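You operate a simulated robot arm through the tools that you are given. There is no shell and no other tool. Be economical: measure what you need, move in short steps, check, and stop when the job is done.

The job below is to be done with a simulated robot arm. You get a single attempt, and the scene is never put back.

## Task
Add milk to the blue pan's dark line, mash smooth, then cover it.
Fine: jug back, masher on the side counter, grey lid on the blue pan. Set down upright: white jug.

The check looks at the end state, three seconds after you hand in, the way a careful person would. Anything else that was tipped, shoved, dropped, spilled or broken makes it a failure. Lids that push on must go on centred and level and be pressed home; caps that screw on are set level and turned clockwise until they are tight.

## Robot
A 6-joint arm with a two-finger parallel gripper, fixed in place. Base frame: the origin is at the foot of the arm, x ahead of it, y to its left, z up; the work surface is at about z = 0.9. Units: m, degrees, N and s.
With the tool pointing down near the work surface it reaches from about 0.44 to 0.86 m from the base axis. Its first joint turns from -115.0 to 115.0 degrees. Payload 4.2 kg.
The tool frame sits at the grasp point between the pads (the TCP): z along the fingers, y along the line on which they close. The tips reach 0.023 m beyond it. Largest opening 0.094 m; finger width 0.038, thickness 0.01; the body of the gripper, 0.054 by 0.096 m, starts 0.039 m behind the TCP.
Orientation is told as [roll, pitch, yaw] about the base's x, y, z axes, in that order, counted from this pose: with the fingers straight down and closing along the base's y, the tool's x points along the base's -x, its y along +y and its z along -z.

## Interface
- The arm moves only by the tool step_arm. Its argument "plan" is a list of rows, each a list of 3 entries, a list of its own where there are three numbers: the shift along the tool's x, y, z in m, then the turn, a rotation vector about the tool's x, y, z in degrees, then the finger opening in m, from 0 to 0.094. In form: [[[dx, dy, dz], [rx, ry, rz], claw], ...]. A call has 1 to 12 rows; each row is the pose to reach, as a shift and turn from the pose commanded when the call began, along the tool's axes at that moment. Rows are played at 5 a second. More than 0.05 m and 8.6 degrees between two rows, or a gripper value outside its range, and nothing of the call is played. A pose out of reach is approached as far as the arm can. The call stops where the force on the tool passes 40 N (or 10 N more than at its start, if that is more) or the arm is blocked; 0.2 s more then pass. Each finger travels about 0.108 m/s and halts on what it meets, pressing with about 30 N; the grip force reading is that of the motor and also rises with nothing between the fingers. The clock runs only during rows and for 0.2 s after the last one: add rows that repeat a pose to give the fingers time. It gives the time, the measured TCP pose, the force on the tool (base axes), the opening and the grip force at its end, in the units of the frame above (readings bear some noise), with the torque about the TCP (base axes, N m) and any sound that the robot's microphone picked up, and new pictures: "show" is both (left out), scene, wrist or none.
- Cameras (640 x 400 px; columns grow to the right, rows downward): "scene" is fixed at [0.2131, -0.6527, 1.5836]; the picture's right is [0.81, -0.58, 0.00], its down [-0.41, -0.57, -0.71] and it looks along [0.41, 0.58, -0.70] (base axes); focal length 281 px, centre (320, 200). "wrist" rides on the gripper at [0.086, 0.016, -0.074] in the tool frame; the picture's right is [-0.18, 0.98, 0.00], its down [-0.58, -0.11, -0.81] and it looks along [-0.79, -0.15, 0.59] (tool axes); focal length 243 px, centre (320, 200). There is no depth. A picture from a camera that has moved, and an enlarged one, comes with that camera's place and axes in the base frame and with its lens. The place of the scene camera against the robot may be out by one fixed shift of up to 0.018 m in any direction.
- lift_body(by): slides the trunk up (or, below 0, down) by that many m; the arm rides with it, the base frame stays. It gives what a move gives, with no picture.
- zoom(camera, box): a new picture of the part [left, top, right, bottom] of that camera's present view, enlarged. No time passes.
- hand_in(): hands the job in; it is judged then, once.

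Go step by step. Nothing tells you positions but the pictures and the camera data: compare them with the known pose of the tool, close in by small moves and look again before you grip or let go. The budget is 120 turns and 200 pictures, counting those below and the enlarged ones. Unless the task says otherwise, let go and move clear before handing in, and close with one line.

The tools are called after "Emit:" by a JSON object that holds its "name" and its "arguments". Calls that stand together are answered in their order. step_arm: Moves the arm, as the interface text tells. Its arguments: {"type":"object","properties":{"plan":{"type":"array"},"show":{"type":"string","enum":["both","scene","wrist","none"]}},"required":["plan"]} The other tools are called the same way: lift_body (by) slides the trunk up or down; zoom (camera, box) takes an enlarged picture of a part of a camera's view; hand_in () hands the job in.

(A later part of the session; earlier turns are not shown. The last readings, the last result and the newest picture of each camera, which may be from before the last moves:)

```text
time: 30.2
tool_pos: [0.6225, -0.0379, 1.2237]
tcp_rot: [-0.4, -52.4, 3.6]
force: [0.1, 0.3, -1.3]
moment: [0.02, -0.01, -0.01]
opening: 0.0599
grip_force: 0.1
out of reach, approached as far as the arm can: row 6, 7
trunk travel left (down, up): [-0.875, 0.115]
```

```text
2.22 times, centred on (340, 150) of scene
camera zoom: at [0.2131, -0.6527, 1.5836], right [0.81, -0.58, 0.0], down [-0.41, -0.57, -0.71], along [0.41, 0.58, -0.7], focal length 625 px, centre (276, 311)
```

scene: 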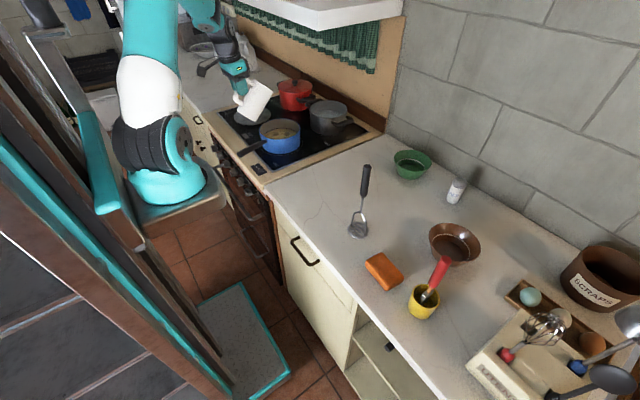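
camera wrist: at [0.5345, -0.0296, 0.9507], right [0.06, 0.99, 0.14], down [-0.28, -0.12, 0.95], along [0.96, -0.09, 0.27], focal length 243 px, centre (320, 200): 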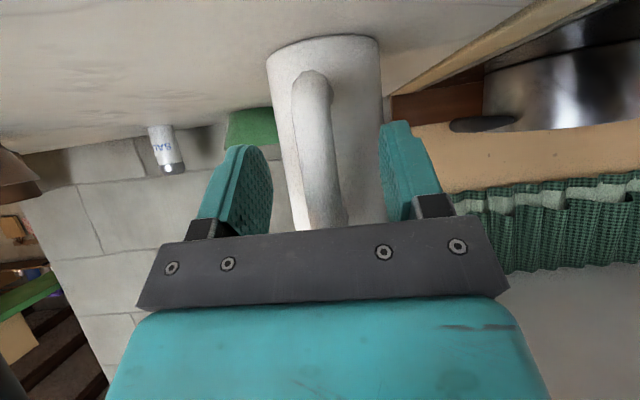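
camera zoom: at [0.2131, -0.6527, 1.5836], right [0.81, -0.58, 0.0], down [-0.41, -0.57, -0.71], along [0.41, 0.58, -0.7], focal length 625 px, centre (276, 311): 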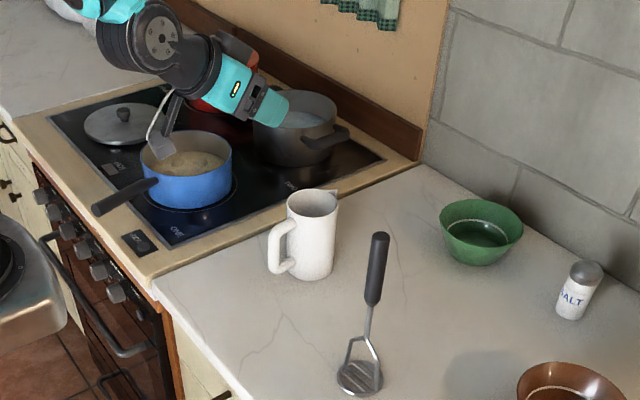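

Next I turn the tool straight down and move toward the masher.

Emit:
{"name": "step_arm", "arguments": {"plan": [[[-0.001, -0.009, -0.005], [0, 7.5, 0], 0.06], [[-0.003, -0.017, -0.011], [0, 15, 0], 0.06], [[-0.004, -0.026, -0.016], [0, 22.5, 0], 0.06], [[-0.005, -0.034, -0.021], [0, 30, 0], 0.06], [[-0.006, -0.043, -0.027], [0, 37.5, 0], 0.06], [[-0.008, -0.051, -0.032], [0, 45, 0], 0.06], [[-0.009, -0.06, -0.037], [0, 52.4, 0], 0.06], [[-0.009, -0.06, -0.037], [0, 52.4, 0], 0.06]], "show": "wrist"}}

```text
time: 32.0
tool_pos: [0.6009, -0.0994, 1.2539]
tcp_rot: [-0.1, 0.0, 3.2]
force: [0.0, -0.2, -0.5]
moment: [0.01, -0.02, 0.01]
opening: 0.0598
grip_force: 0.1
trunk travel left (down, up): [-0.875, 0.115]
camera wrist: at [0.5133, -0.0887, 1.3275], right [0.13, 0.99, 0.0], down [0.59, -0.07, 0.81], along [0.8, -0.11, -0.59], focal length 243 px, centre (320, 200)
```

wrist: 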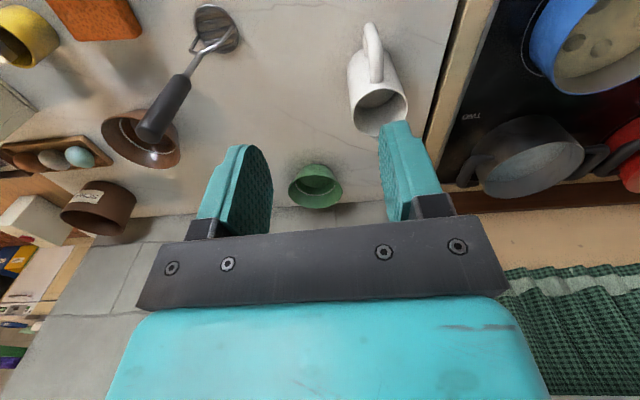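

I line up behind the masher.

Emit:
{"name": "step_arm", "arguments": {"plan": [[[0.008, -0.04, 0], [0, 0, 1], 0.06], [[0.016, -0.08, 0], [0, 0, 2], 0.06], [[0.024, -0.12, 0], [0, 0, 3.2], 0.06], [[0.032, -0.16, 0], [0, 0, 3.2], 0.06], [[0.032, -0.16, 0], [0, 0, 3.2], 0.06]], "show": "wrist"}}

```text
time: 33.2
tool_pos: [0.5764, -0.2643, 1.2517]
tcp_rot: [-0.2, -0.1, 0.2]
force: [-0.3, -0.3, 0.9]
moment: [-0.02, 0.02, 0.02]
opening: 0.06
grip_force: 0.0
trunk travel left (down, up): [-0.875, 0.115]
camera wrist: at [0.4893, -0.2477, 1.3264], right [0.18, 0.98, 0.0], down [0.58, -0.1, 0.81], along [0.79, -0.15, -0.59], focal length 243 px, centre (320, 200)
```

wrist: 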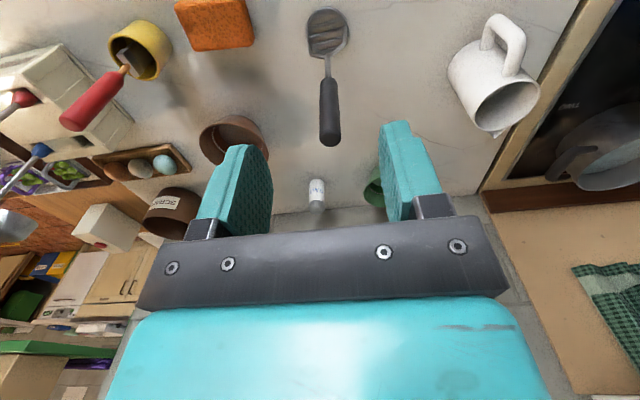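

The masher is at about (0.639, -0.268), with the handle from z 1.036 to 1.146. I move above it and descend to z about 1.107.

Emit:
{"name": "step_arm", "arguments": {"plan": [[[-0.0313, -0.002, 0], [0, 0, 0], 0.07], [[-0.0626, -0.004, 0], [0, 0, 0], 0.07], [[-0.0626, -0.004, 0.03], [0, 0, 0], 0.07], [[-0.0626, -0.004, 0.06], [0, 0, 0], 0.07], [[-0.0626, -0.004, 0.09], [0, 0, 0], 0.07], [[-0.0626, -0.004, 0.09], [0, 0, 0], 0.07]]}}

Emit:
{"name": "zoom", "arguments": {"camera": "scene", "box": [310, 100, 430, 250]}}

```text
time: 34.6
tool_pos: [0.6394, -0.2678, 1.164]
tcp_rot: [-0.2, -0.1, 0.1]
force: [-0.8, 0.6, 0.2]
moment: [0.01, -0.01, -0.02]
opening: 0.0699
grip_force: 0.0
trunk travel left (down, up): [-0.875, 0.115]
camera wrist: at [0.553, -0.2516, 1.2378], right [0.18, 0.98, 0.0], down [0.58, -0.1, 0.81], along [0.79, -0.15, -0.59], focal length 243 px, centre (320, 200)
```

scene: 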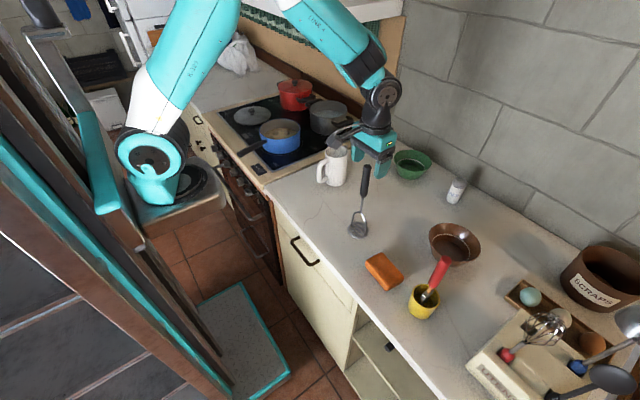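
wrist: 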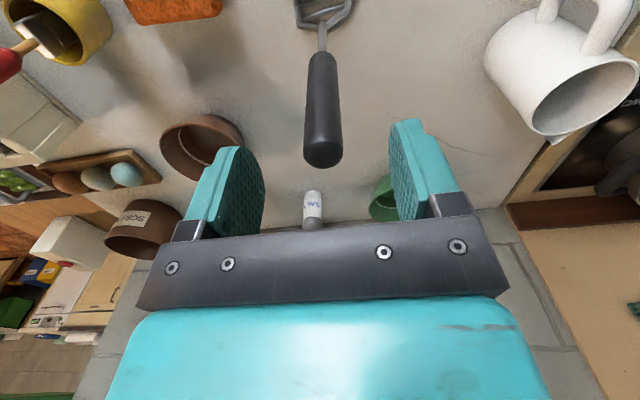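

```text
2.67 times, centred on (370, 175) of scene
camera zoom: at [0.2131, -0.6527, 1.5836], right [0.81, -0.58, 0.0], down [-0.41, -0.57, -0.71], along [0.41, 0.58, -0.7], focal length 750 px, centre (187, 267)
```

zoom: 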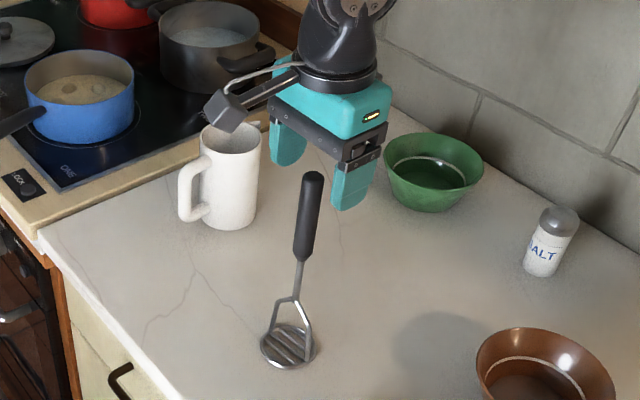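

Emit:
{"name": "step_arm", "arguments": {"plan": [[[0.001, 0.001, 0.03], [0, 0, 0], 0.07], [[0.001, 0.001, 0.057], [0, 0, 0], 0.07], [[0.001, 0.001, 0.057], [0, 0, 0], 0.05], [[0.001, 0.001, 0.057], [0, 0, 0], 0.03], [[0.001, 0.001, 0.057], [0, 0, 0], 0.01], [[0.001, 0.001, 0.057], [0, 0, 0], 0.0], [[0.001, 0.001, 0.057], [0, 0, 0], 0.0]], "show": "wrist"}}

Emit:
{"name": "zoom", "arguments": {"camera": "scene", "box": [310, 100, 430, 250]}}

```text
time: 36.2
tool_pos: [0.6394, -0.2657, 1.1106]
tcp_rot: [-0.3, -0.3, 0.2]
force: [3.5, 4.1, 31.8]
moment: [0.7, -0.42, 0.01]
opening: 0.0204
grip_force: 30.2
trunk travel left (down, up): [-0.875, 0.115]
camera wrist: at [0.5519, -0.2501, 1.1834], right [0.18, 0.98, 0.0], down [0.58, -0.1, 0.81], along [0.8, -0.15, -0.59], focal length 243 px, centre (320, 200)
```

wrist: 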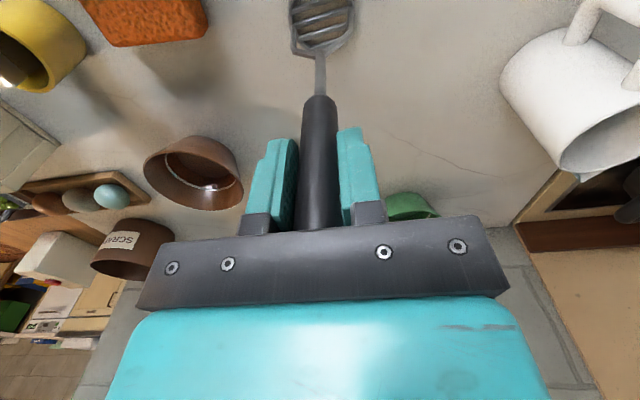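

```text
2.67 times, centred on (370, 175) of scene
camera zoom: at [0.2131, -0.6527, 1.5836], right [0.81, -0.58, 0.0], down [-0.41, -0.57, -0.71], along [0.41, 0.58, -0.7], focal length 750 px, centre (187, 267)
```

zoom: 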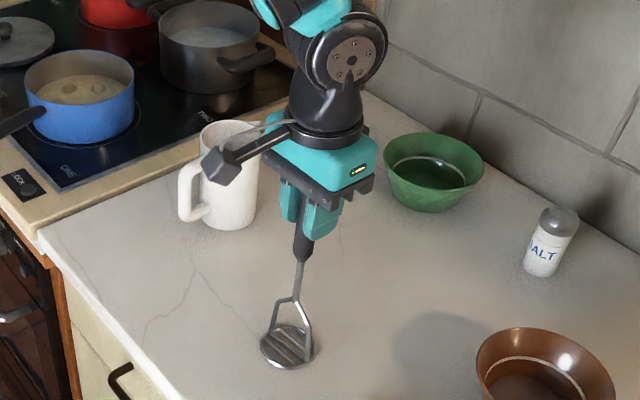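

The handle top seats against the palm and the grip is firm. I lift it high.

Emit:
{"name": "step_arm", "arguments": {"plan": [[[0, 0, -0.02], [0, 0, 0], 0.0], [[0, 0, -0.06], [0, 0, 0], 0.0], [[0, 0, -0.1], [0, 0, 0], 0.0], [[0.02, 0, -0.14], [0, 0, 0], 0.0], [[0.05, 0, -0.17], [0, 0, 0], 0.0], [[0.06, 0, -0.2], [0, 0, 0], 0.0], [[0.06, 0, -0.2], [0, 0, 0], 0.0]], "show": "scene"}}

```text
time: 37.8
tool_pos: [0.5781, -0.2654, 1.3062]
tcp_rot: [-0.2, -0.1, 0.2]
force: [0.1, -0.6, -1.0]
moment: [-0.02, -0.01, 0.0]
opening: 0.0205
grip_force: 30.2
trunk travel left (down, up): [-0.875, 0.115]
```

scene: 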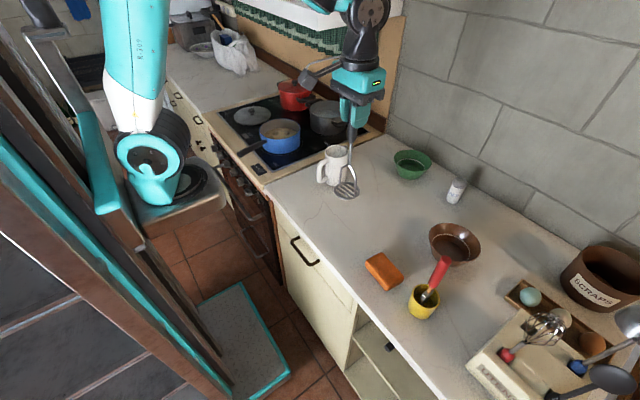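

Emit:
{"name": "step_arm", "arguments": {"plan": [[[0, 0.047, 0], [0, 0, 0], 0.0], [[0, 0.094, 0], [0, 0, 0], 0.0], [[0, 0.141, 0], [0, 0, 0], 0.0], [[0, 0.188, 0], [0, 0, 0], 0.0], [[0, 0.235, 0], [0, 0, 0], 0.0], [[0, 0.282, 0], [0, 0, 0], 0.0], [[0, 0.329, 0], [0, 0, 0], 0.0], [[0, 0.376, 0], [0, 0, 0], 0.0], [[0, 0.423, 0], [0, 0, 0], 0.0], [[0, 0.47, 0], [0, 0, 0], 0.0], [[0, 0.51, 0], [0, 0, 0], 0.0], [[0, 0.51, 0], [0, 0, 0], 0.0]], "show": "both"}}

Emit:
{"name": "zoom", "arguments": {"camera": "wrist", "box": [220, 0, 480, 200]}}

```text
time: 40.4
tool_pos: [0.5777, 0.2451, 1.3048]
tcp_rot: [-0.2, 0.1, 0.1]
force: [-0.2, 0.9, -0.5]
moment: [0.01, 0.02, 0.01]
opening: 0.0206
grip_force: 29.9
trunk travel left (down, up): [-0.875, 0.115]
camera wrist: at [0.4902, 0.2625, 1.3788], right [0.18, 0.98, 0.0], down [0.58, -0.1, 0.81], along [0.79, -0.15, -0.59], focal length 243 px, centre (320, 200)
```

scene: 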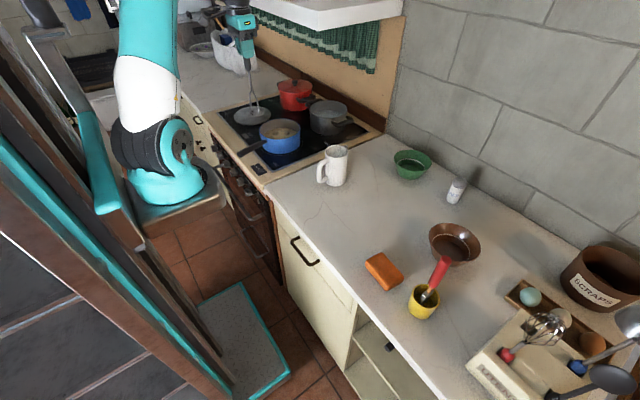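
wrist: 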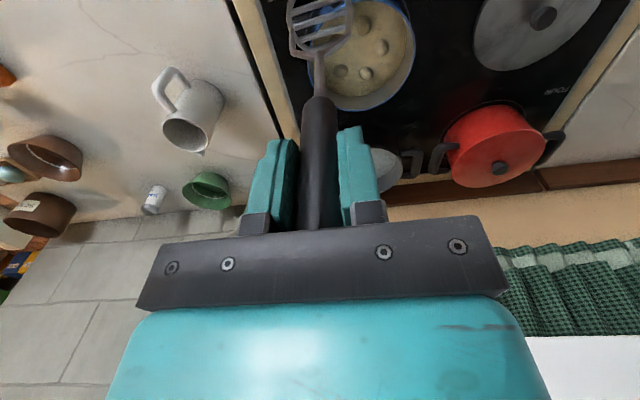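

```text
2.00 times, centred on (350, 100) of wrist
camera zoom: at [0.4902, 0.2625, 1.3788], right [0.18, 0.98, 0.0], down [0.58, -0.1, 0.81], along [0.79, -0.15, -0.59], focal length 485 px, centre (260, 400)
```

zoom: 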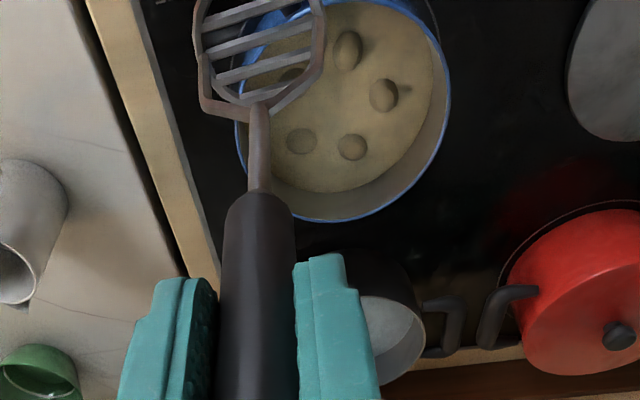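

The pan centre is confirmed at about (0.672, 0.292), with five lumps on a ring of roughly 0.037 m radius. I go over the centre and lower to just above the food.

Emit:
{"name": "step_arm", "arguments": {"plan": [[[-0.047, 0.023, 0], [0, 0, 0], 0.0], [[-0.094, 0.045, 0], [0, 0, 0], 0.0], [[-0.096, 0.045, 0.04], [0, 0, 0], 0.0], [[-0.096, 0.045, 0.08], [0, 0, 0], 0.0], [[-0.096, 0.045, 0.115], [0, 0, 0], 0.0], [[-0.096, 0.045, 0.115], [0, 0, 0], 0.0]], "show": "wrist"}}

Emit:
{"name": "zoom", "arguments": {"camera": "scene", "box": [235, 80, 325, 160]}}

```text
refused: row 1 steps farther than a row can; nothing moved
```

```text
5.00 times, centred on (280, 120) of scene
camera zoom: at [0.2131, -0.6527, 1.5836], right [0.81, -0.58, 0.0], down [-0.41, -0.57, -0.71], along [0.41, 0.58, -0.7], focal length 1406 px, centre (520, 600)
```

zoom: 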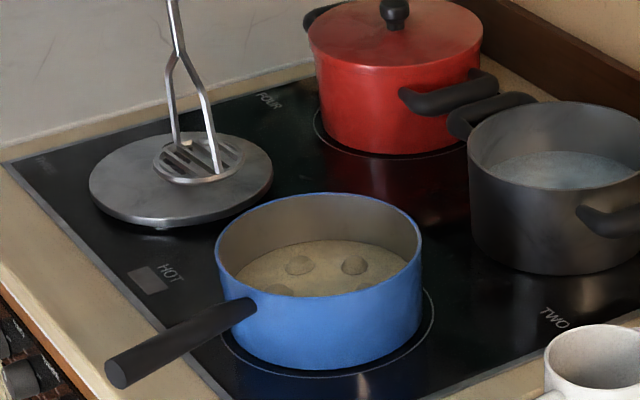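

Emit:
{"name": "step_arm", "arguments": {"plan": [[[-0.032, 0.015, 0], [0, 0, 0], 0.0], [[-0.064, 0.03, 0], [0, 0, 0], 0.0], [[-0.095, 0.046, 0.0], [0, 0, 0], 0.0], [[-0.095, 0.046, 0.04], [0, 0, 0], 0.0], [[-0.095, 0.046, 0.08], [0, 0, 0], 0.0], [[-0.095, 0.046, 0.115], [0, 0, 0], 0.0], [[-0.095, 0.046, 0.115], [0, 0, 0], 0.0]], "show": "wrist"}}

Emit:
{"name": "zoom", "arguments": {"camera": "scene", "box": [235, 80, 325, 160]}}

```text
time: 42.0
tool_pos: [0.673, 0.2898, 1.19]
tcp_rot: [-0.3, 0.0, 0.0]
force: [-0.4, -0.5, -1.6]
moment: [0.01, 0.01, -0.01]
opening: 0.0205
grip_force: 29.9
trunk travel left (down, up): [-0.875, 0.115]
camera wrist: at [0.5862, 0.3067, 1.2631], right [0.18, 0.98, 0.0], down [0.58, -0.1, 0.81], along [0.79, -0.15, -0.59], focal length 243 px, centre (320, 200)
```

wrist: 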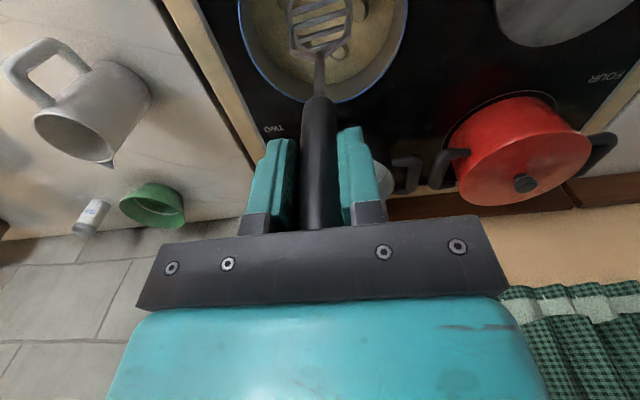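

```text
5.00 times, centred on (280, 120) of scene
camera zoom: at [0.2131, -0.6527, 1.5836], right [0.81, -0.58, 0.0], down [-0.41, -0.57, -0.71], along [0.41, 0.58, -0.7], focal length 1406 px, centre (520, 600)
```

zoom: 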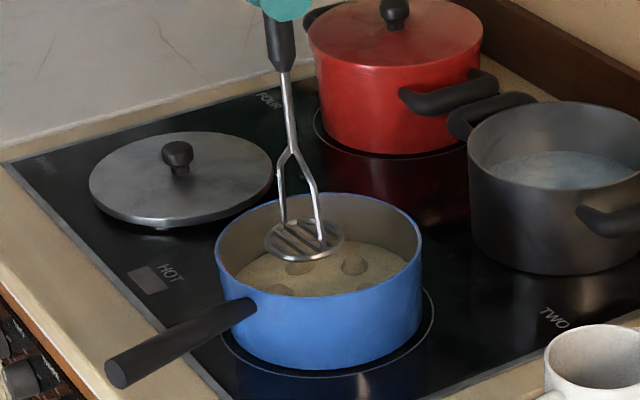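

The head is centred in the pan. First press goes on the near lump.

Emit:
{"name": "step_arm", "arguments": {"plan": [[[0.028, 0.006, 0.01], [0, 0, 0], 0.0], [[0.028, 0.006, 0.03], [0, 0, 0], 0.0], [[0.028, 0.006, 0.045], [0, 0, 0], 0.0], [[0.028, 0.006, 0.055], [0, 0, 0], 0.0], [[0.028, 0.006, 0.06], [0, 0, 0], 0.0], [[0.028, 0.006, 0.06], [0, 0, 0], 0.0]], "show": "none"}}

Emit:
{"name": "zoom", "arguments": {"camera": "scene", "box": [245, 100, 315, 160]}}

```text
time: 43.4
tool_pos: [0.6453, 0.2972, 1.1295]
tcp_rot: [-0.3, 0.0, 0.2]
force: [0.0, -0.3, -1.0]
moment: [0.01, 0.03, -0.02]
opening: 0.0204
grip_force: 29.9
trunk travel left (down, up): [-0.875, 0.115]
```

```text
6.67 times, centred on (280, 130) of scene
camera zoom: at [0.2131, -0.6527, 1.5836], right [0.81, -0.58, 0.0], down [-0.41, -0.57, -0.71], along [0.41, 0.58, -0.7], focal length 1874 px, centre (587, 667)
```

zoom: 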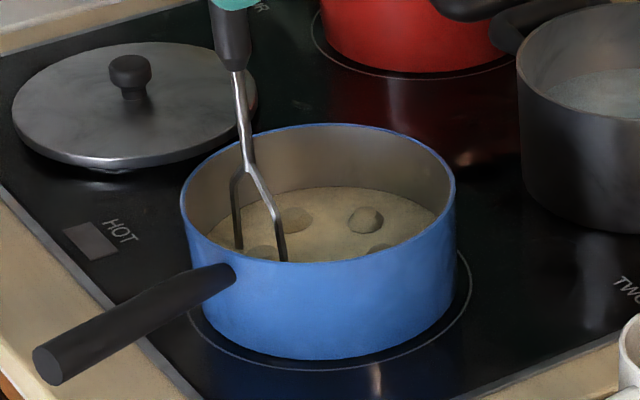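

There is no resistance yet. I go gently to the bottom.

Emit:
{"name": "step_arm", "arguments": {"plan": [[[0, 0, 0.003], [0, 0, 0], 0.0], [[0, 0, 0.006], [0, 0, 0], 0.0], [[0, 0, 0.008], [0, 0, 0], 0.0], [[0, 0, 0.01], [0, 0, 0], 0.0]], "show": "none"}}

```text
time: 44.4
tool_pos: [0.6452, 0.2966, 1.1207]
tcp_rot: [-0.3, -0.1, 0.1]
force: [1.0, -1.0, 4.8]
moment: [0.05, -0.01, -0.03]
opening: 0.0202
grip_force: 29.9
trunk travel left (down, up): [-0.875, 0.115]
```

Bottom contact is at TCP z about 1.12. I press lumps 2 and 3.

Emit:
{"name": "step_arm", "arguments": {"plan": [[[0, 0, -0.025], [0, 0, 0], 0.0], [[-0.012, 0.01, -0.045], [0, 0, 0], 0.0], [[-0.033, 0.024, -0.045], [0, 0, 0], 0.0], [[-0.033, 0.024, -0.02], [0, 0, 0], 0.0], [[-0.033, 0.024, -0.001], [0, 0, 0], 0.0], [[-0.033, 0.024, -0.001], [0, 0, 0], 0.0], [[-0.033, 0.024, -0.025], [0, 0, 0], 0.0], [[-0.048, 0.012, -0.045], [0, 0, 0], 0.0], [[-0.062, 0.0, -0.045], [0, 0, 0], 0.0], [[-0.062, 0.0, -0.02], [0, 0, 0], 0.0], [[-0.062, 0.0, -0.001], [0, 0, 0], 0.0], [[-0.062, 0.0, -0.001], [0, 0, 0], 0.0]], "show": "none"}}

Emit:
{"name": "zoom", "arguments": {"camera": "scene", "box": [245, 100, 315, 160]}}

```text
time: 47.0
tool_pos: [0.7067, 0.2981, 1.1202]
tcp_rot: [-0.2, -0.1, 0.1]
force: [0.6, -0.6, 0.2]
moment: [0.01, -0.01, 0.0]
opening: 0.0206
grip_force: 29.4
trunk travel left (down, up): [-0.875, 0.115]
```

```text
6.67 times, centred on (280, 130) of scene
camera zoom: at [0.2131, -0.6527, 1.5836], right [0.81, -0.58, 0.0], down [-0.41, -0.57, -0.71], along [0.41, 0.58, -0.7], focal length 1874 px, centre (587, 667)
```

zoom: 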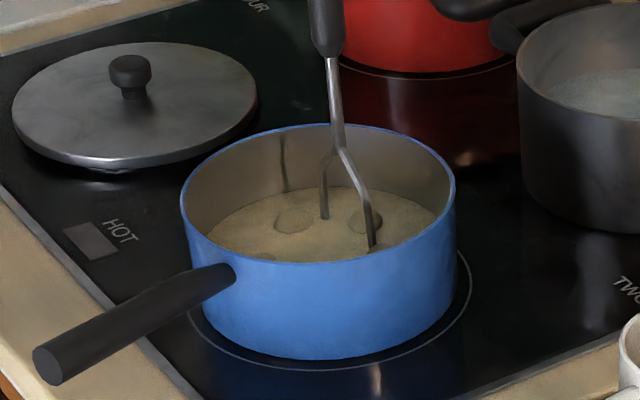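

Now lumps 4 and 5.

Emit:
{"name": "step_arm", "arguments": {"plan": [[[0, 0, -0.025], [0, 0, 0], 0.0], [[0.005, -0.017, -0.045], [0, 0, 0], 0.0], [[0.01, -0.034, -0.045], [0, 0, 0], 0.0], [[0.01, -0.034, -0.02], [0, 0, 0], 0.0], [[0.01, -0.034, 0], [0, 0, 0], 0.0], [[0.01, -0.034, 0], [0, 0, 0], 0.0], [[0.01, -0.034, -0.025], [0, 0, 0], 0.0], [[0.03, -0.034, -0.045], [0, 0, 0], 0.0], [[0.052, -0.035, -0.045], [0, 0, 0], 0.0], [[0.052, -0.035, -0.02], [0, 0, 0], 0.0], [[0.052, -0.035, 0], [0, 0, 0], 0.0], [[0.052, -0.035, 0], [0, 0, 0], 0.0]], "show": "none"}}

Emit:
{"name": "zoom", "arguments": {"camera": "scene", "box": [245, 100, 315, 160]}}

```text
time: 49.6
tool_pos: [0.6537, 0.2611, 1.1194]
tcp_rot: [-0.2, -0.2, 0.1]
force: [1.6, 1.6, -0.2]
moment: [0.43, -0.45, -0.01]
opening: 0.0204
grip_force: 30.1
trunk travel left (down, up): [-0.875, 0.115]
```

```text
6.67 times, centred on (280, 130) of scene
camera zoom: at [0.2131, -0.6527, 1.5836], right [0.81, -0.58, 0.0], down [-0.41, -0.57, -0.71], along [0.41, 0.58, -0.7], focal length 1874 px, centre (587, 667)
```

zoom: 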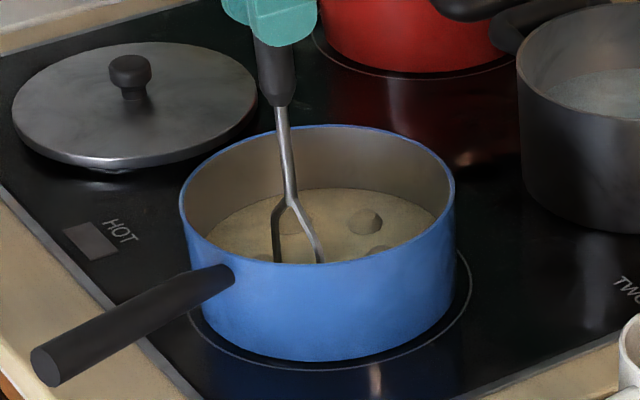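

It brushed the wall lightly and the lumps still seem visible. I lift out and look.

Emit:
{"name": "step_arm", "arguments": {"plan": [[[-0.005, 0.01, -0.015], [0, 0, 0], 0.0], [[-0.015, 0.02, -0.045], [0, 0, 0], 0.0], [[-0.015, 0.025, -0.08], [0, 0, 0], 0.0], [[0.01, 0.025, -0.12], [0, 0, 0], 0.0], [[0.05, 0.025, -0.13], [0, 0, 0], 0.0], [[0.05, 0.025, -0.13], [0, 0, 0], 0.0]], "show": "none"}}

Emit:
{"name": "zoom", "arguments": {"camera": "wrist", "box": [200, 0, 440, 150]}}

Emit:
{"name": "zoom", "arguments": {"camera": "scene", "box": [255, 110, 310, 160]}}

```text
time: 51.0
tool_pos: [0.6022, 0.2877, 1.2507]
tcp_rot: [-0.4, 0.1, 0.1]
force: [-0.3, -0.6, 0.2]
moment: [-0.01, 0.02, 0.0]
opening: 0.0205
grip_force: 29.7
trunk travel left (down, up): [-0.875, 0.115]
```

```text
2.67 times, centred on (320, 75) of wrist
camera zoom: at [0.5166, 0.3042, 1.3247], right [0.18, 0.98, 0.0], down [0.58, -0.1, 0.81], along [0.79, -0.15, -0.59], focal length 647 px, centre (320, 533)
```

zoom: 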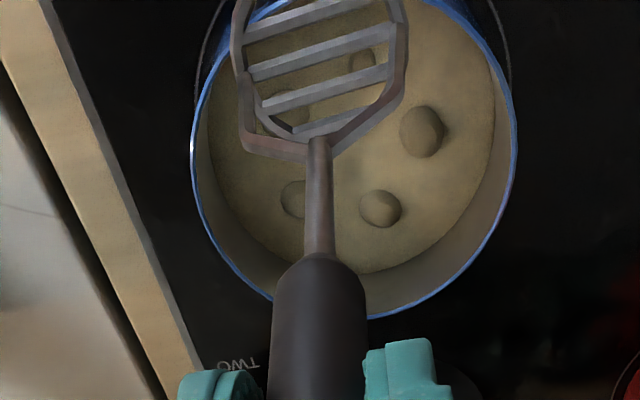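

```text
8.00 times, centred on (282, 135) of scene
camera zoom: at [0.2131, -0.6527, 1.5836], right [0.81, -0.58, 0.0], down [-0.41, -0.57, -0.71], along [0.41, 0.58, -0.7], focal length 2249 px, centre (620, 720)
```

zoom: 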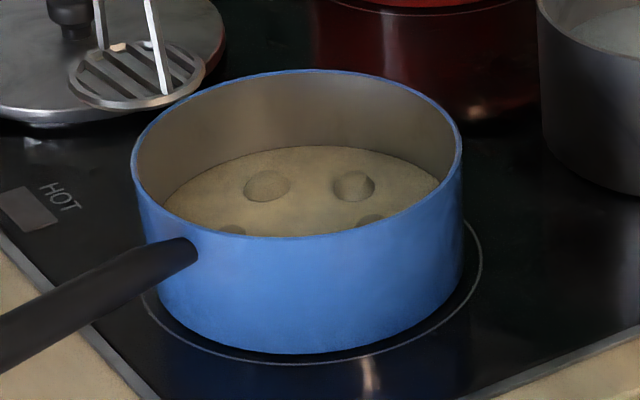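

All five lumps remain, so gentle strokes aren't enough. I'll press harder on one lump and compare.

Emit:
{"name": "step_arm", "arguments": {"plan": [[[-0.038, 0.016, 0.02], [0, 0, 0], 0.0], [[-0.073, 0.031, 0.045], [0, 0, 0], 0.0], [[-0.073, 0.031, 0.085], [0, 0, 0], 0.0], [[-0.073, 0.031, 0.11], [0, 0, 0], 0.0], [[-0.073, 0.031, 0.13], [0, 0, 0], 0.0], [[-0.073, 0.031, 0.133], [0, 0, 0], 0.0], [[-0.073, 0.031, 0.135], [0, 0, 0], 0.0], [[-0.073, 0.031, 0.136], [0, 0, 0], 0.0], [[-0.073, 0.031, 0.136], [0, 0, 0], 0.0]], "show": "none"}}

Emit:
{"name": "zoom", "arguments": {"camera": "scene", "box": [255, 110, 310, 160]}}

```text
time: 52.9
tool_pos: [0.6801, 0.3184, 1.1197]
tcp_rot: [0.2, -0.6, 0.0]
force: [-0.2, -1.0, 12.9]
moment: [-0.1, 0.04, 0.06]
opening: 0.0206
grip_force: 29.9
trunk travel left (down, up): [-0.875, 0.115]
stopped in row 9: the force on the tool passed its limit at 42 N (the readings are from after the stop); the commanded pose is now the measured one
```

```text
8.00 times, centred on (282, 135) of scene
camera zoom: at [0.2131, -0.6527, 1.5836], right [0.81, -0.58, 0.0], down [-0.41, -0.57, -0.71], along [0.41, 0.58, -0.7], focal length 2249 px, centre (620, 720)
```

zoom: 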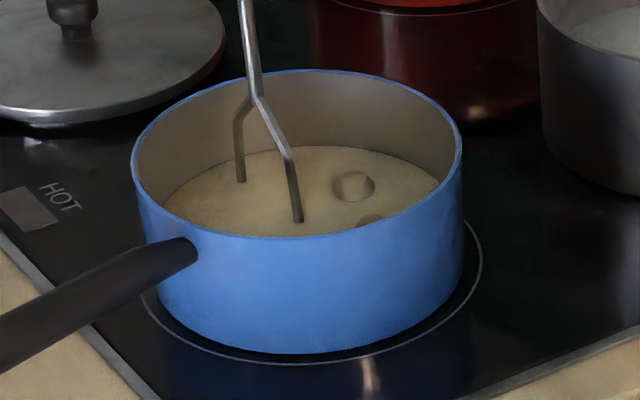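

Emit:
{"name": "step_arm", "arguments": {"plan": [[[0, 0, -0.03], [0, 0, 0], 0.0], [[0, -0.01, -0.06], [0, 0, 0], 0.0], [[0.0, -0.02, -0.1], [0, 0, 0], 0.0], [[0.04, -0.03, -0.13], [0, 0, 0], 0.0], [[0.075, -0.03, -0.13], [0, 0, 0], 0.0], [[0.075, -0.03, -0.13], [0, 0, 0], 0.0]], "show": "none"}}

Emit:
{"name": "zoom", "arguments": {"camera": "wrist", "box": [200, 0, 440, 150]}}

Emit:
{"name": "zoom", "arguments": {"camera": "scene", "box": [255, 110, 310, 160]}}

```text
refused: row 4 steps farther than a row can; nothing moved
```

```text
2.67 times, centred on (320, 75) of wrist
camera zoom: at [0.5918, 0.3342, 1.1932], right [0.18, 0.98, 0.01], down [0.57, -0.11, 0.81], along [0.8, -0.15, -0.58], focal length 647 px, centre (320, 533)
```

zoom: 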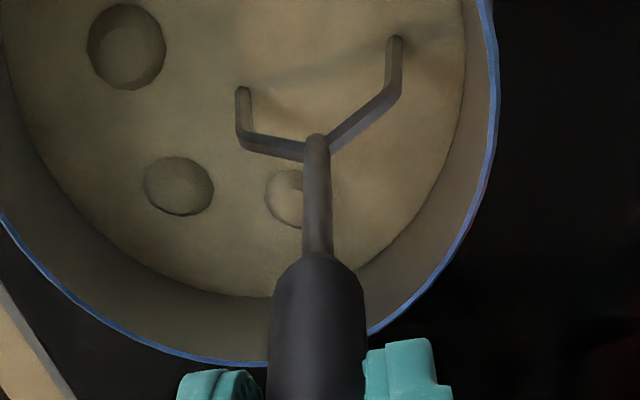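

```text
8.00 times, centred on (282, 135) of scene
camera zoom: at [0.2131, -0.6527, 1.5836], right [0.81, -0.58, 0.0], down [-0.41, -0.57, -0.71], along [0.41, 0.58, -0.7], focal length 2249 px, centre (620, 720)
```

zoom: 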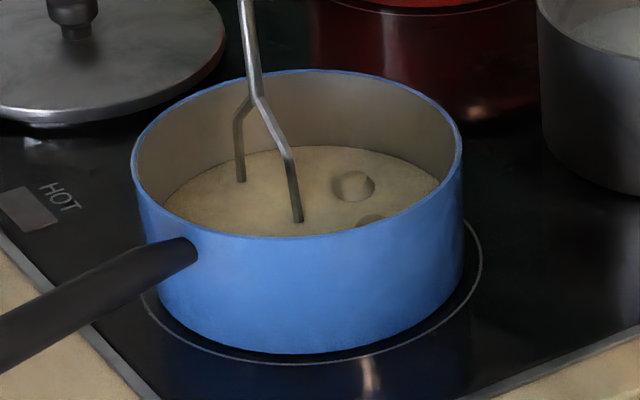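

Emit:
{"name": "step_arm", "arguments": {"plan": [[[0, 0, -0.03], [0, 0, 0], 0.0], [[0, -0.01, -0.06], [0, 0, 0], 0.0], [[0.0, -0.02, -0.1], [0, 0, 0], 0.0], [[0.03, -0.03, -0.13], [0, 0, 0], 0.0], [[0.075, -0.03, -0.13], [0, 0, 0], 0.0], [[0.075, -0.03, -0.13], [0, 0, 0], 0.0]], "show": "none"}}

Emit:
{"name": "zoom", "arguments": {"camera": "wrist", "box": [200, 0, 440, 150]}}

Emit:
{"name": "zoom", "arguments": {"camera": "scene", "box": [255, 110, 310, 160]}}

```text
time: 54.3
tool_pos: [0.602, 0.2886, 1.2486]
tcp_rot: [-0.1, -0.5, 0.0]
force: [0.2, 0.0, -1.4]
moment: [-0.02, 0.04, -0.02]
opening: 0.0203
grip_force: 29.6
trunk travel left (down, up): [-0.875, 0.115]
```

```text
2.67 times, centred on (320, 75) of wrist
camera zoom: at [0.5152, 0.3043, 1.3217], right [0.18, 0.98, 0.0], down [0.58, -0.11, 0.81], along [0.8, -0.15, -0.59], focal length 647 px, centre (320, 533)
```

zoom: 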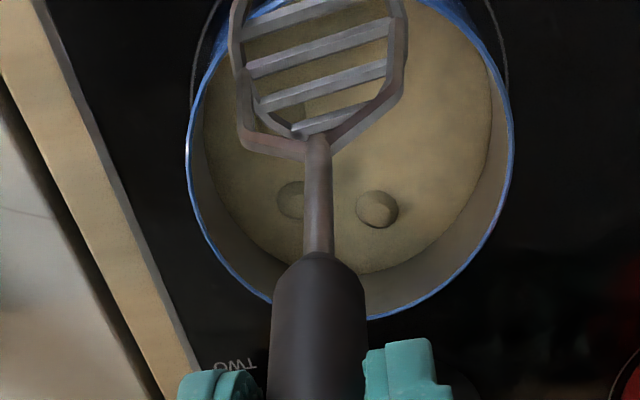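

```text
8.00 times, centred on (282, 135) of scene
camera zoom: at [0.2131, -0.6527, 1.5836], right [0.81, -0.58, 0.0], down [-0.41, -0.57, -0.71], along [0.41, 0.58, -0.7], focal length 2249 px, centre (620, 720)
```

zoom: 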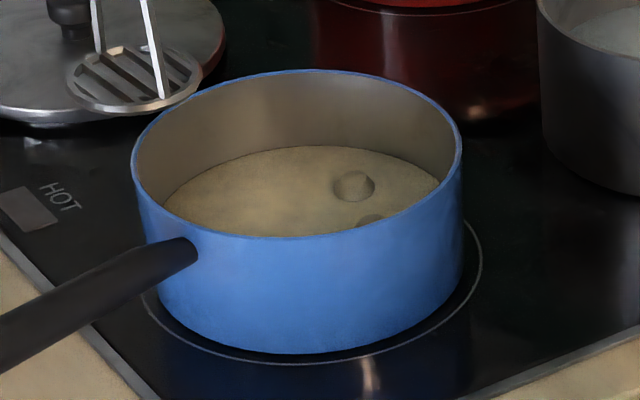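

Firm pressing works: two lumps are gone. Next is a firm press between the two far lumps.

Emit:
{"name": "step_arm", "arguments": {"plan": [[[-0.04, -0.004, 0], [0, 0, 0], 0.0], [[-0.08, -0.009, 0.02], [0, 0, 0], 0.0], [[-0.098, -0.01, 0.05], [0, 0, 0], 0.0], [[-0.098, -0.01, 0.085], [0, 0, 0], 0.0], [[-0.098, -0.01, 0.11], [0, 0, 0], 0.0], [[-0.098, -0.01, 0.128], [0, 0, 0], 0.0], [[-0.098, -0.01, 0.131], [0, 0, 0], 0.0], [[-0.098, -0.01, 0.133], [0, 0, 0], 0.0], [[-0.098, -0.01, 0.134], [0, 0, 0], 0.0], [[-0.098, -0.01, 0.135], [0, 0, 0], 0.0]], "show": "none"}}

Emit:
{"name": "zoom", "arguments": {"camera": "wrist", "box": [160, 0, 480, 180]}}

```text
time: 56.4
tool_pos: [0.7028, 0.2794, 1.121]
tcp_rot: [0.4, -0.9, 0.0]
force: [-1.8, -2.5, 14.0]
moment: [-0.34, 0.07, -0.03]
opening: 0.0202
grip_force: 30.4
trunk travel left (down, up): [-0.875, 0.115]
stopped in row 10: the force on the tool passed its limit at 41 N (the readings are from after the stop); the commanded pose is now the measured one
```

```text
2.00 times, centred on (320, 90) of wrist
camera zoom: at [0.6157, 0.2949, 1.1927], right [0.18, 0.98, 0.01], down [0.57, -0.11, 0.81], along [0.8, -0.14, -0.58], focal length 485 px, centre (320, 420)
```

zoom: 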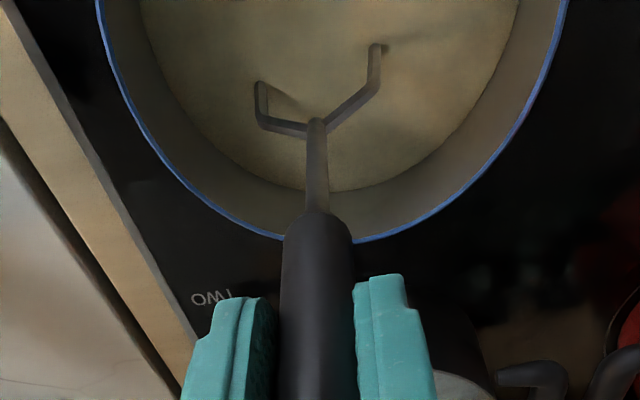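

Now firm press on the last lump.

Emit:
{"name": "step_arm", "arguments": {"plan": [[[0, 0, -0.02], [0.2, 0.4, 0], 0.0], [[0.015, -0.004, -0.045], [0.4, 0.9, 0], 0.0], [[0.046, -0.012, -0.045], [0.4, 0.9, 0], 0.0], [[0.046, -0.012, -0.02], [0.4, 0.9, 0], 0.0], [[0.046, -0.012, 0], [0.4, 0.9, 0], 0.0], [[0.046, -0.012, 0.003], [0.4, 0.9, 0], 0.0], [[0.046, -0.012, 0.005], [0.4, 0.9, 0], 0.0], [[0.046, -0.012, 0.006], [0.4, 0.9, 0], 0.0], [[0.046, -0.012, 0.007], [0.4, 0.9, 0], 0.0]], "show": "none"}}

```text
time: 57.9
tool_pos: [0.6595, 0.2681, 1.12]
tcp_rot: [0.4, -0.3, 0.1]
force: [-1.8, -2.4, 16.0]
moment: [-0.38, -0.14, -0.05]
opening: 0.0202
grip_force: 30.2
trunk travel left (down, up): [-0.875, 0.115]
stopped in row 7: the force on the tool passed its limit at 43 N (the readings are from after the stop); the commanded pose is now the measured one
```

Emit:
{"name": "step_arm", "arguments": {"plan": [[[0, 0, -0.03], [0.4, 0.3, 0], 0.0], [[-0.005, 0.01, -0.06], [0.4, 0.3, 0], 0.0], [[-0.005, 0.015, -0.1], [0.4, 0.3, 0], 0.0], [[0.02, 0.01, -0.13], [0.4, 0.3, 0], 0.0], [[0.055, 0, -0.13], [0.4, 0.3, 0], 0.0], [[0.055, -0.04, -0.13], [0.4, 0.3, 0], 0.0], [[0.055, -0.065, -0.13], [0.4, 0.3, 0], 0.0], [[0.055, -0.065, -0.13], [0.4, 0.3, 0], 0.0]], "show": "none"}}

Emit:
{"name": "zoom", "arguments": {"camera": "wrist", "box": [220, 0, 480, 160]}}

Emit:
{"name": "zoom", "arguments": {"camera": "scene", "box": [255, 110, 310, 160]}}

```text
time: 59.7
tool_pos: [0.6046, 0.2032, 1.2472]
tcp_rot: [-0.2, 0.2, 0.1]
force: [-0.4, -0.4, -0.9]
moment: [0.03, 0.01, 0.01]
opening: 0.0204
grip_force: 30.7
trunk travel left (down, up): [-0.875, 0.115]
```

```text
2.46 times, centred on (350, 80) of wrist
camera zoom: at [0.5182, 0.22, 1.3225], right [0.18, 0.98, 0.0], down [0.58, -0.1, 0.8], along [0.79, -0.15, -0.59], focal length 597 px, centre (246, 495)
```

zoom: 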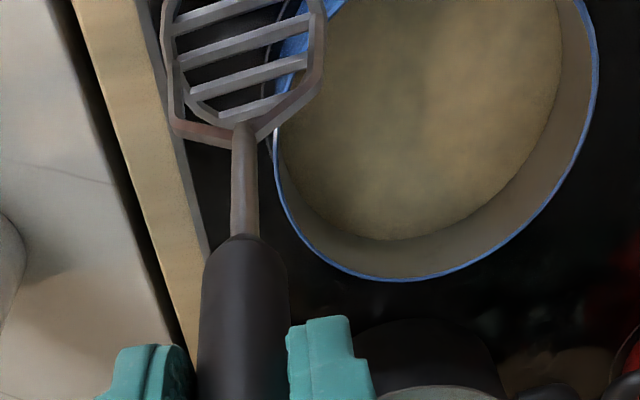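

```text
8.00 times, centred on (282, 135) of scene
camera zoom: at [0.2131, -0.6527, 1.5836], right [0.81, -0.58, 0.0], down [-0.41, -0.57, -0.71], along [0.41, 0.58, -0.7], focal length 2249 px, centre (620, 720)
```

zoom: 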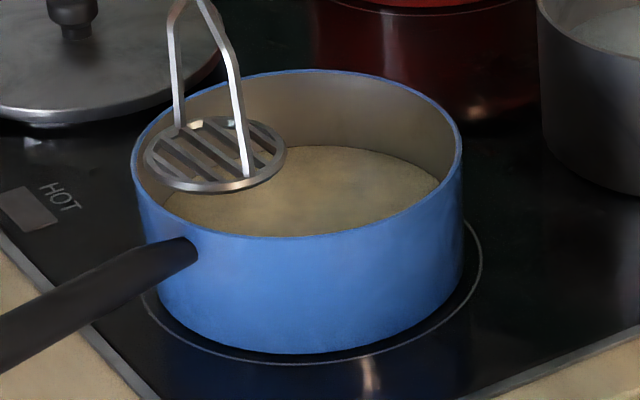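

It looks smooth. I back off slightly to see the near edge of the pan too.

Emit:
{"name": "step_arm", "arguments": {"plan": [[[0.03, -0.03, 0], [0, 0, 0], 0.0], [[0.06, -0.06, -0.01], [0, 0, 0], 0.0], [[0.06, -0.06, -0.01], [0, 0, 0], 0.0]], "show": "none"}}

Emit:
{"name": "zoom", "arguments": {"camera": "wrist", "box": [300, 0, 500, 125]}}

Emit:
{"name": "zoom", "arguments": {"camera": "scene", "box": [255, 110, 310, 160]}}

```text
time: 60.5
tool_pos: [0.543, 0.1421, 1.2604]
tcp_rot: [-0.2, 0.2, 0.1]
force: [0.4, 0.2, -0.6]
moment: [-0.02, 0.01, 0.01]
opening: 0.0205
grip_force: 30.3
trunk travel left (down, up): [-0.875, 0.115]
```

```text
3.20 times, centred on (400, 62) of wrist
camera zoom: at [0.4577, 0.1589, 1.3342], right [0.18, 0.98, -0.01], down [0.58, -0.1, 0.8], along [0.79, -0.15, -0.59], focal length 776 px, centre (64, 640)
```

zoom: 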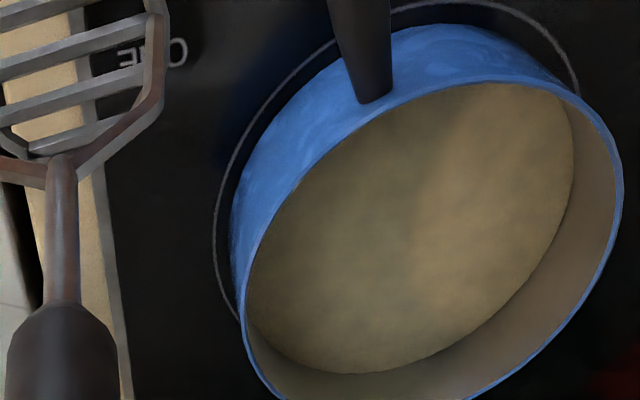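

```text
8.00 times, centred on (282, 135) of scene
camera zoom: at [0.2131, -0.6527, 1.5836], right [0.81, -0.58, 0.0], down [-0.41, -0.57, -0.71], along [0.41, 0.58, -0.7], focal length 2249 px, centre (620, 720)
```

zoom: 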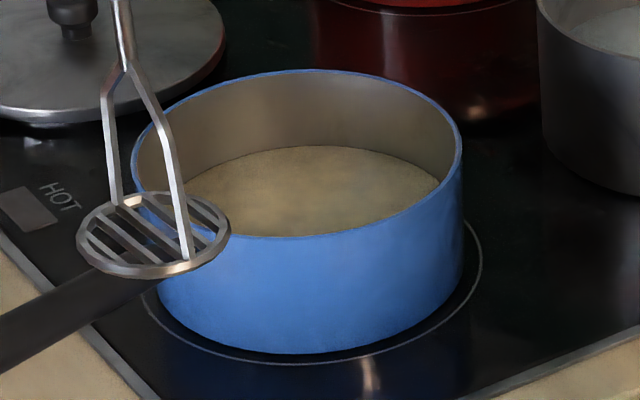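

The mash is smooth and at the line. Now I return the masher to its spot on the side counter.

Emit:
{"name": "step_arm", "arguments": {"plan": [[[0, 0, -0.03], [0, 0, 0], 0.0], [[0, -0.046, -0.03], [0, 0, 0], 0.0], [[0, -0.092, -0.03], [0, 0, 0], 0.0], [[0, -0.138, -0.03], [0, 0, 0], 0.0], [[0, -0.184, -0.03], [0, 0, 0], 0.0], [[0, -0.23, -0.03], [0, 0, 0], 0.0], [[0, -0.276, -0.03], [0, 0, 0], 0.0], [[0, -0.322, -0.03], [0, 0, 0], 0.0], [[0, -0.368, -0.03], [0, 0, 0], 0.0], [[-0.025, -0.409, -0.03], [0, 0, 0], 0.0], [[-0.06, -0.409, -0.01], [0, 0, 0], 0.0], [[-0.096, -0.409, 0.01], [0, 0, 0], 0.0]], "show": "none"}}

Emit:
{"name": "step_arm", "arguments": {"plan": [[[0, 0, 0.04], [0, 0, 0], 0.0], [[0, 0, 0.08], [0, 0, 0], 0.0], [[0, 0, 0.11], [0, 0, 0], 0.0], [[0, 0, 0.125], [0, 0, 0], 0.0], [[0, 0, 0.125], [0, 0, 0], 0.0]]}}

Emit:
{"name": "zoom", "arguments": {"camera": "scene", "box": [310, 100, 430, 250]}}

```text
time: 63.1
tool_pos: [0.6402, -0.2654, 1.25]
tcp_rot: [-0.2, 0.2, 0.0]
force: [-1.2, -0.2, -1.3]
moment: [0.0, -0.05, 0.03]
opening: 0.0204
grip_force: 29.7
trunk travel left (down, up): [-0.875, 0.115]
```

```text
time: 64.3
tool_pos: [0.6414, -0.2658, 1.1219]
tcp_rot: [-0.3, 0.2, 0.1]
force: [-0.5, 0.1, -0.4]
moment: [-0.01, -0.06, 0.0]
opening: 0.0202
grip_force: 29.8
trunk travel left (down, up): [-0.875, 0.115]
camera wrist: at [0.5557, -0.2499, 1.1975], right [0.18, 0.98, 0.0], down [0.58, -0.1, 0.8], along [0.79, -0.15, -0.59], focal length 243 px, centre (320, 200)
```

scene: 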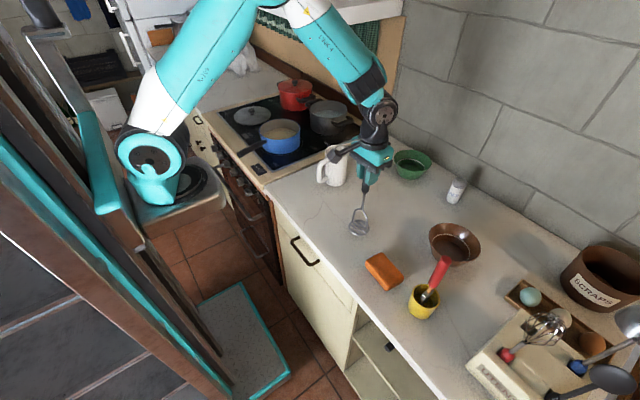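
wrist: 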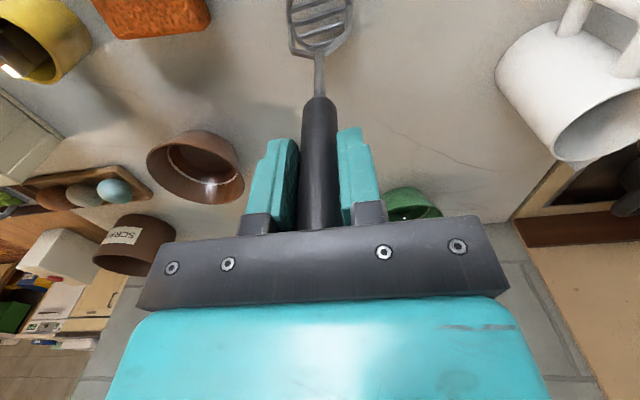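

```text
2.67 times, centred on (370, 175) of scene
camera zoom: at [0.2131, -0.6527, 1.5836], right [0.81, -0.58, 0.0], down [-0.41, -0.57, -0.71], along [0.41, 0.58, -0.7], focal length 750 px, centre (187, 267)
```

zoom: 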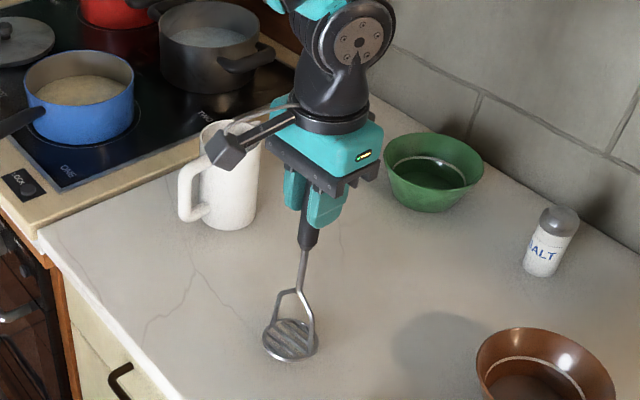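

I lower to contact.

Emit:
{"name": "step_arm", "arguments": {"plan": [[[0, 0, 0.004], [0, 0, 0], 0.0], [[0, 0, 0.008], [0, 0, 0], 0.0], [[0, 0, 0.01], [0, 0, 0], 0.0], [[0, 0, 0.012], [0, 0, 0], 0.0], [[0, 0, 0.013], [0, 0, 0], 0.0]], "show": "none"}}

```text
time: 65.5
tool_pos: [0.6407, -0.2691, 1.1116]
tcp_rot: [-0.2, 0.2, 0.2]
force: [0.1, -1.0, -1.2]
moment: [-0.03, 0.01, 0.0]
opening: 0.0206
grip_force: 30.3
trunk travel left (down, up): [-0.875, 0.115]
```

Emit:
{"name": "step_arm", "arguments": {"plan": [[[0, 0, 0.001], [0, 0, 0], 0.0], [[0, 0, 0.002], [0, 0, 0], 0.0], [[0, 0, 0.003], [0, 0, 0], 0.0], [[0, 0, 0.003], [0, 0, 0], 0.0]], "show": "none"}}

Emit:
{"name": "zoom", "arguments": {"camera": "scene", "box": [330, 170, 390, 245]}}

```text
time: 66.5
tool_pos: [0.6414, -0.2664, 1.1099]
tcp_rot: [-0.4, 0.0, 0.0]
force: [-6.5, -0.4, 31.6]
moment: [0.05, 0.3, -0.02]
opening: 0.0206
grip_force: 30.4
trunk travel left (down, up): [-0.875, 0.115]
```

```text
5.33 times, centred on (360, 208) of scene
camera zoom: at [0.2131, -0.6527, 1.5836], right [0.81, -0.58, 0.0], down [-0.41, -0.57, -0.71], along [0.41, 0.58, -0.7], focal length 1500 px, centre (107, 160)
```

zoom: 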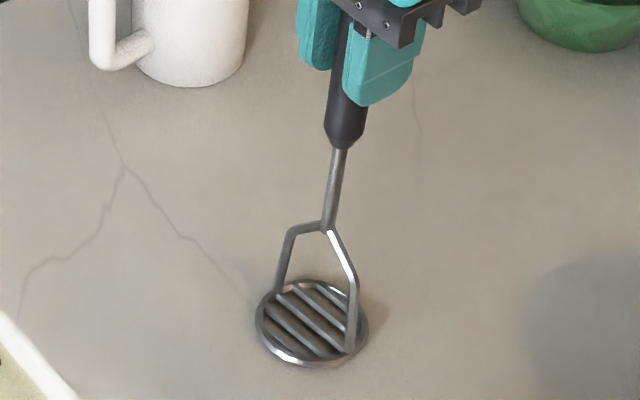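

The head is flat on the counter. I relieve, open and rise straight up.

Emit:
{"name": "step_arm", "arguments": {"plan": [[[0, 0, -0.0015], [0, 0, 0], 0.0], [[0, 0, -0.0015], [0, 0, 0], 0.01], [[0, 0, -0.0015], [0, 0, 0], 0.03], [[0, 0, -0.0015], [0, 0, 0], 0.05], [[0, 0, -0.0015], [0, 0, 0], 0.07], [[0, 0, -0.0015], [0, 0, 0], 0.07], [[0, 0, -0.02], [0, 0, 0], 0.07], [[0, 0, -0.045], [0, 0, 0], 0.07], [[0, 0, -0.08], [0, 0, 0], 0.07], [[0, 0, -0.12], [0, 0, 0], 0.07], [[0, 0, -0.16], [0, 0, 0], 0.07]], "show": "both"}}

Emit:
{"name": "zoom", "arguments": {"camera": "scene", "box": [310, 100, 430, 250]}}

```text
time: 68.9
tool_pos: [0.6403, -0.2708, 1.2695]
tcp_rot: [-0.1, 0.3, 0.0]
force: [0.0, 0.3, -0.3]
moment: [-0.01, 0.02, -0.01]
opening: 0.0699
grip_force: 0.1
trunk travel left (down, up): [-0.875, 0.115]
camera wrist: at [0.5536, -0.2538, 1.3435], right [0.18, 0.98, 0.0], down [0.59, -0.11, 0.8], along [0.79, -0.15, -0.59], focal length 243 px, centre (320, 200)
```

scene: 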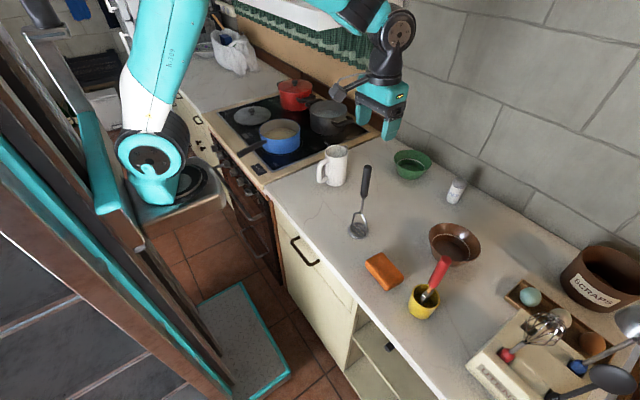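
wrist: 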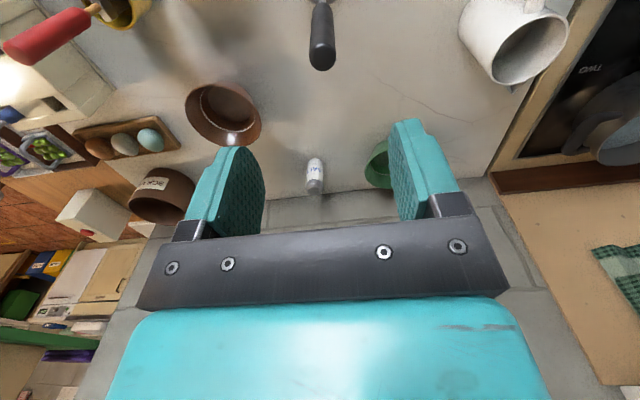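

```text
2.67 times, centred on (370, 175) of scene
camera zoom: at [0.2131, -0.6527, 1.5836], right [0.81, -0.58, 0.0], down [-0.41, -0.57, -0.71], along [0.41, 0.58, -0.7], focal length 750 px, centre (187, 267)
```

zoom: 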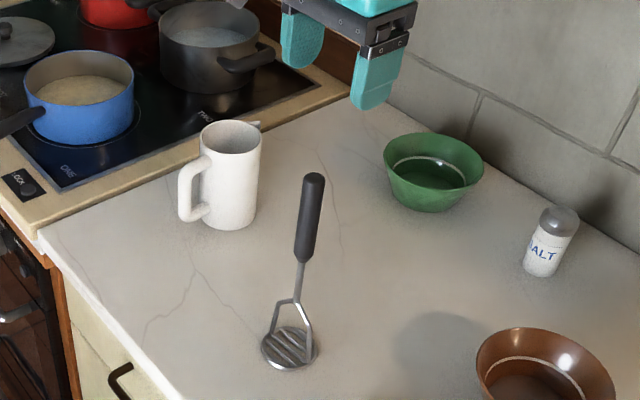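

The masher stands and the jug is fine. Now I go for the lid.

Emit:
{"name": "step_arm", "arguments": {"plan": [[[0.005, 0.047, 0], [0, 0, -2], 0.09], [[0.01, 0.094, 0], [0, 0, -4], 0.09], [[0.015, 0.141, 0], [0, 0, -6], 0.09], [[0.02, 0.188, 0], [0, 0, -8], 0.09], [[0.025, 0.235, 0], [0, 0, -10], 0.09], [[0.03, 0.282, 0], [0, 0, -12], 0.09], [[0.035, 0.329, 0], [0, 0, -14], 0.09], [[0.04, 0.376, 0], [0, 0, -17], 0.09], [[0.045, 0.423, 0], [0, 0, -20], 0.09], [[0.05, 0.47, 0], [0, 0, -23], 0.09], [[0.055, 0.517, 0], [0, 0, -26], 0.09], [[0.06, 0.564, 0], [0, 0, -30], 0.09]], "show": "none"}}

```text
time: 71.5
tool_pos: [0.579, 0.3001, 1.2659]
tcp_rot: [-0.1, 0.3, 30.0]
force: [-0.2, -0.6, 0.3]
moment: [0.03, 0.01, -0.02]
opening: 0.0899
grip_force: 0.0
trunk travel left (down, up): [-0.875, 0.115]
```

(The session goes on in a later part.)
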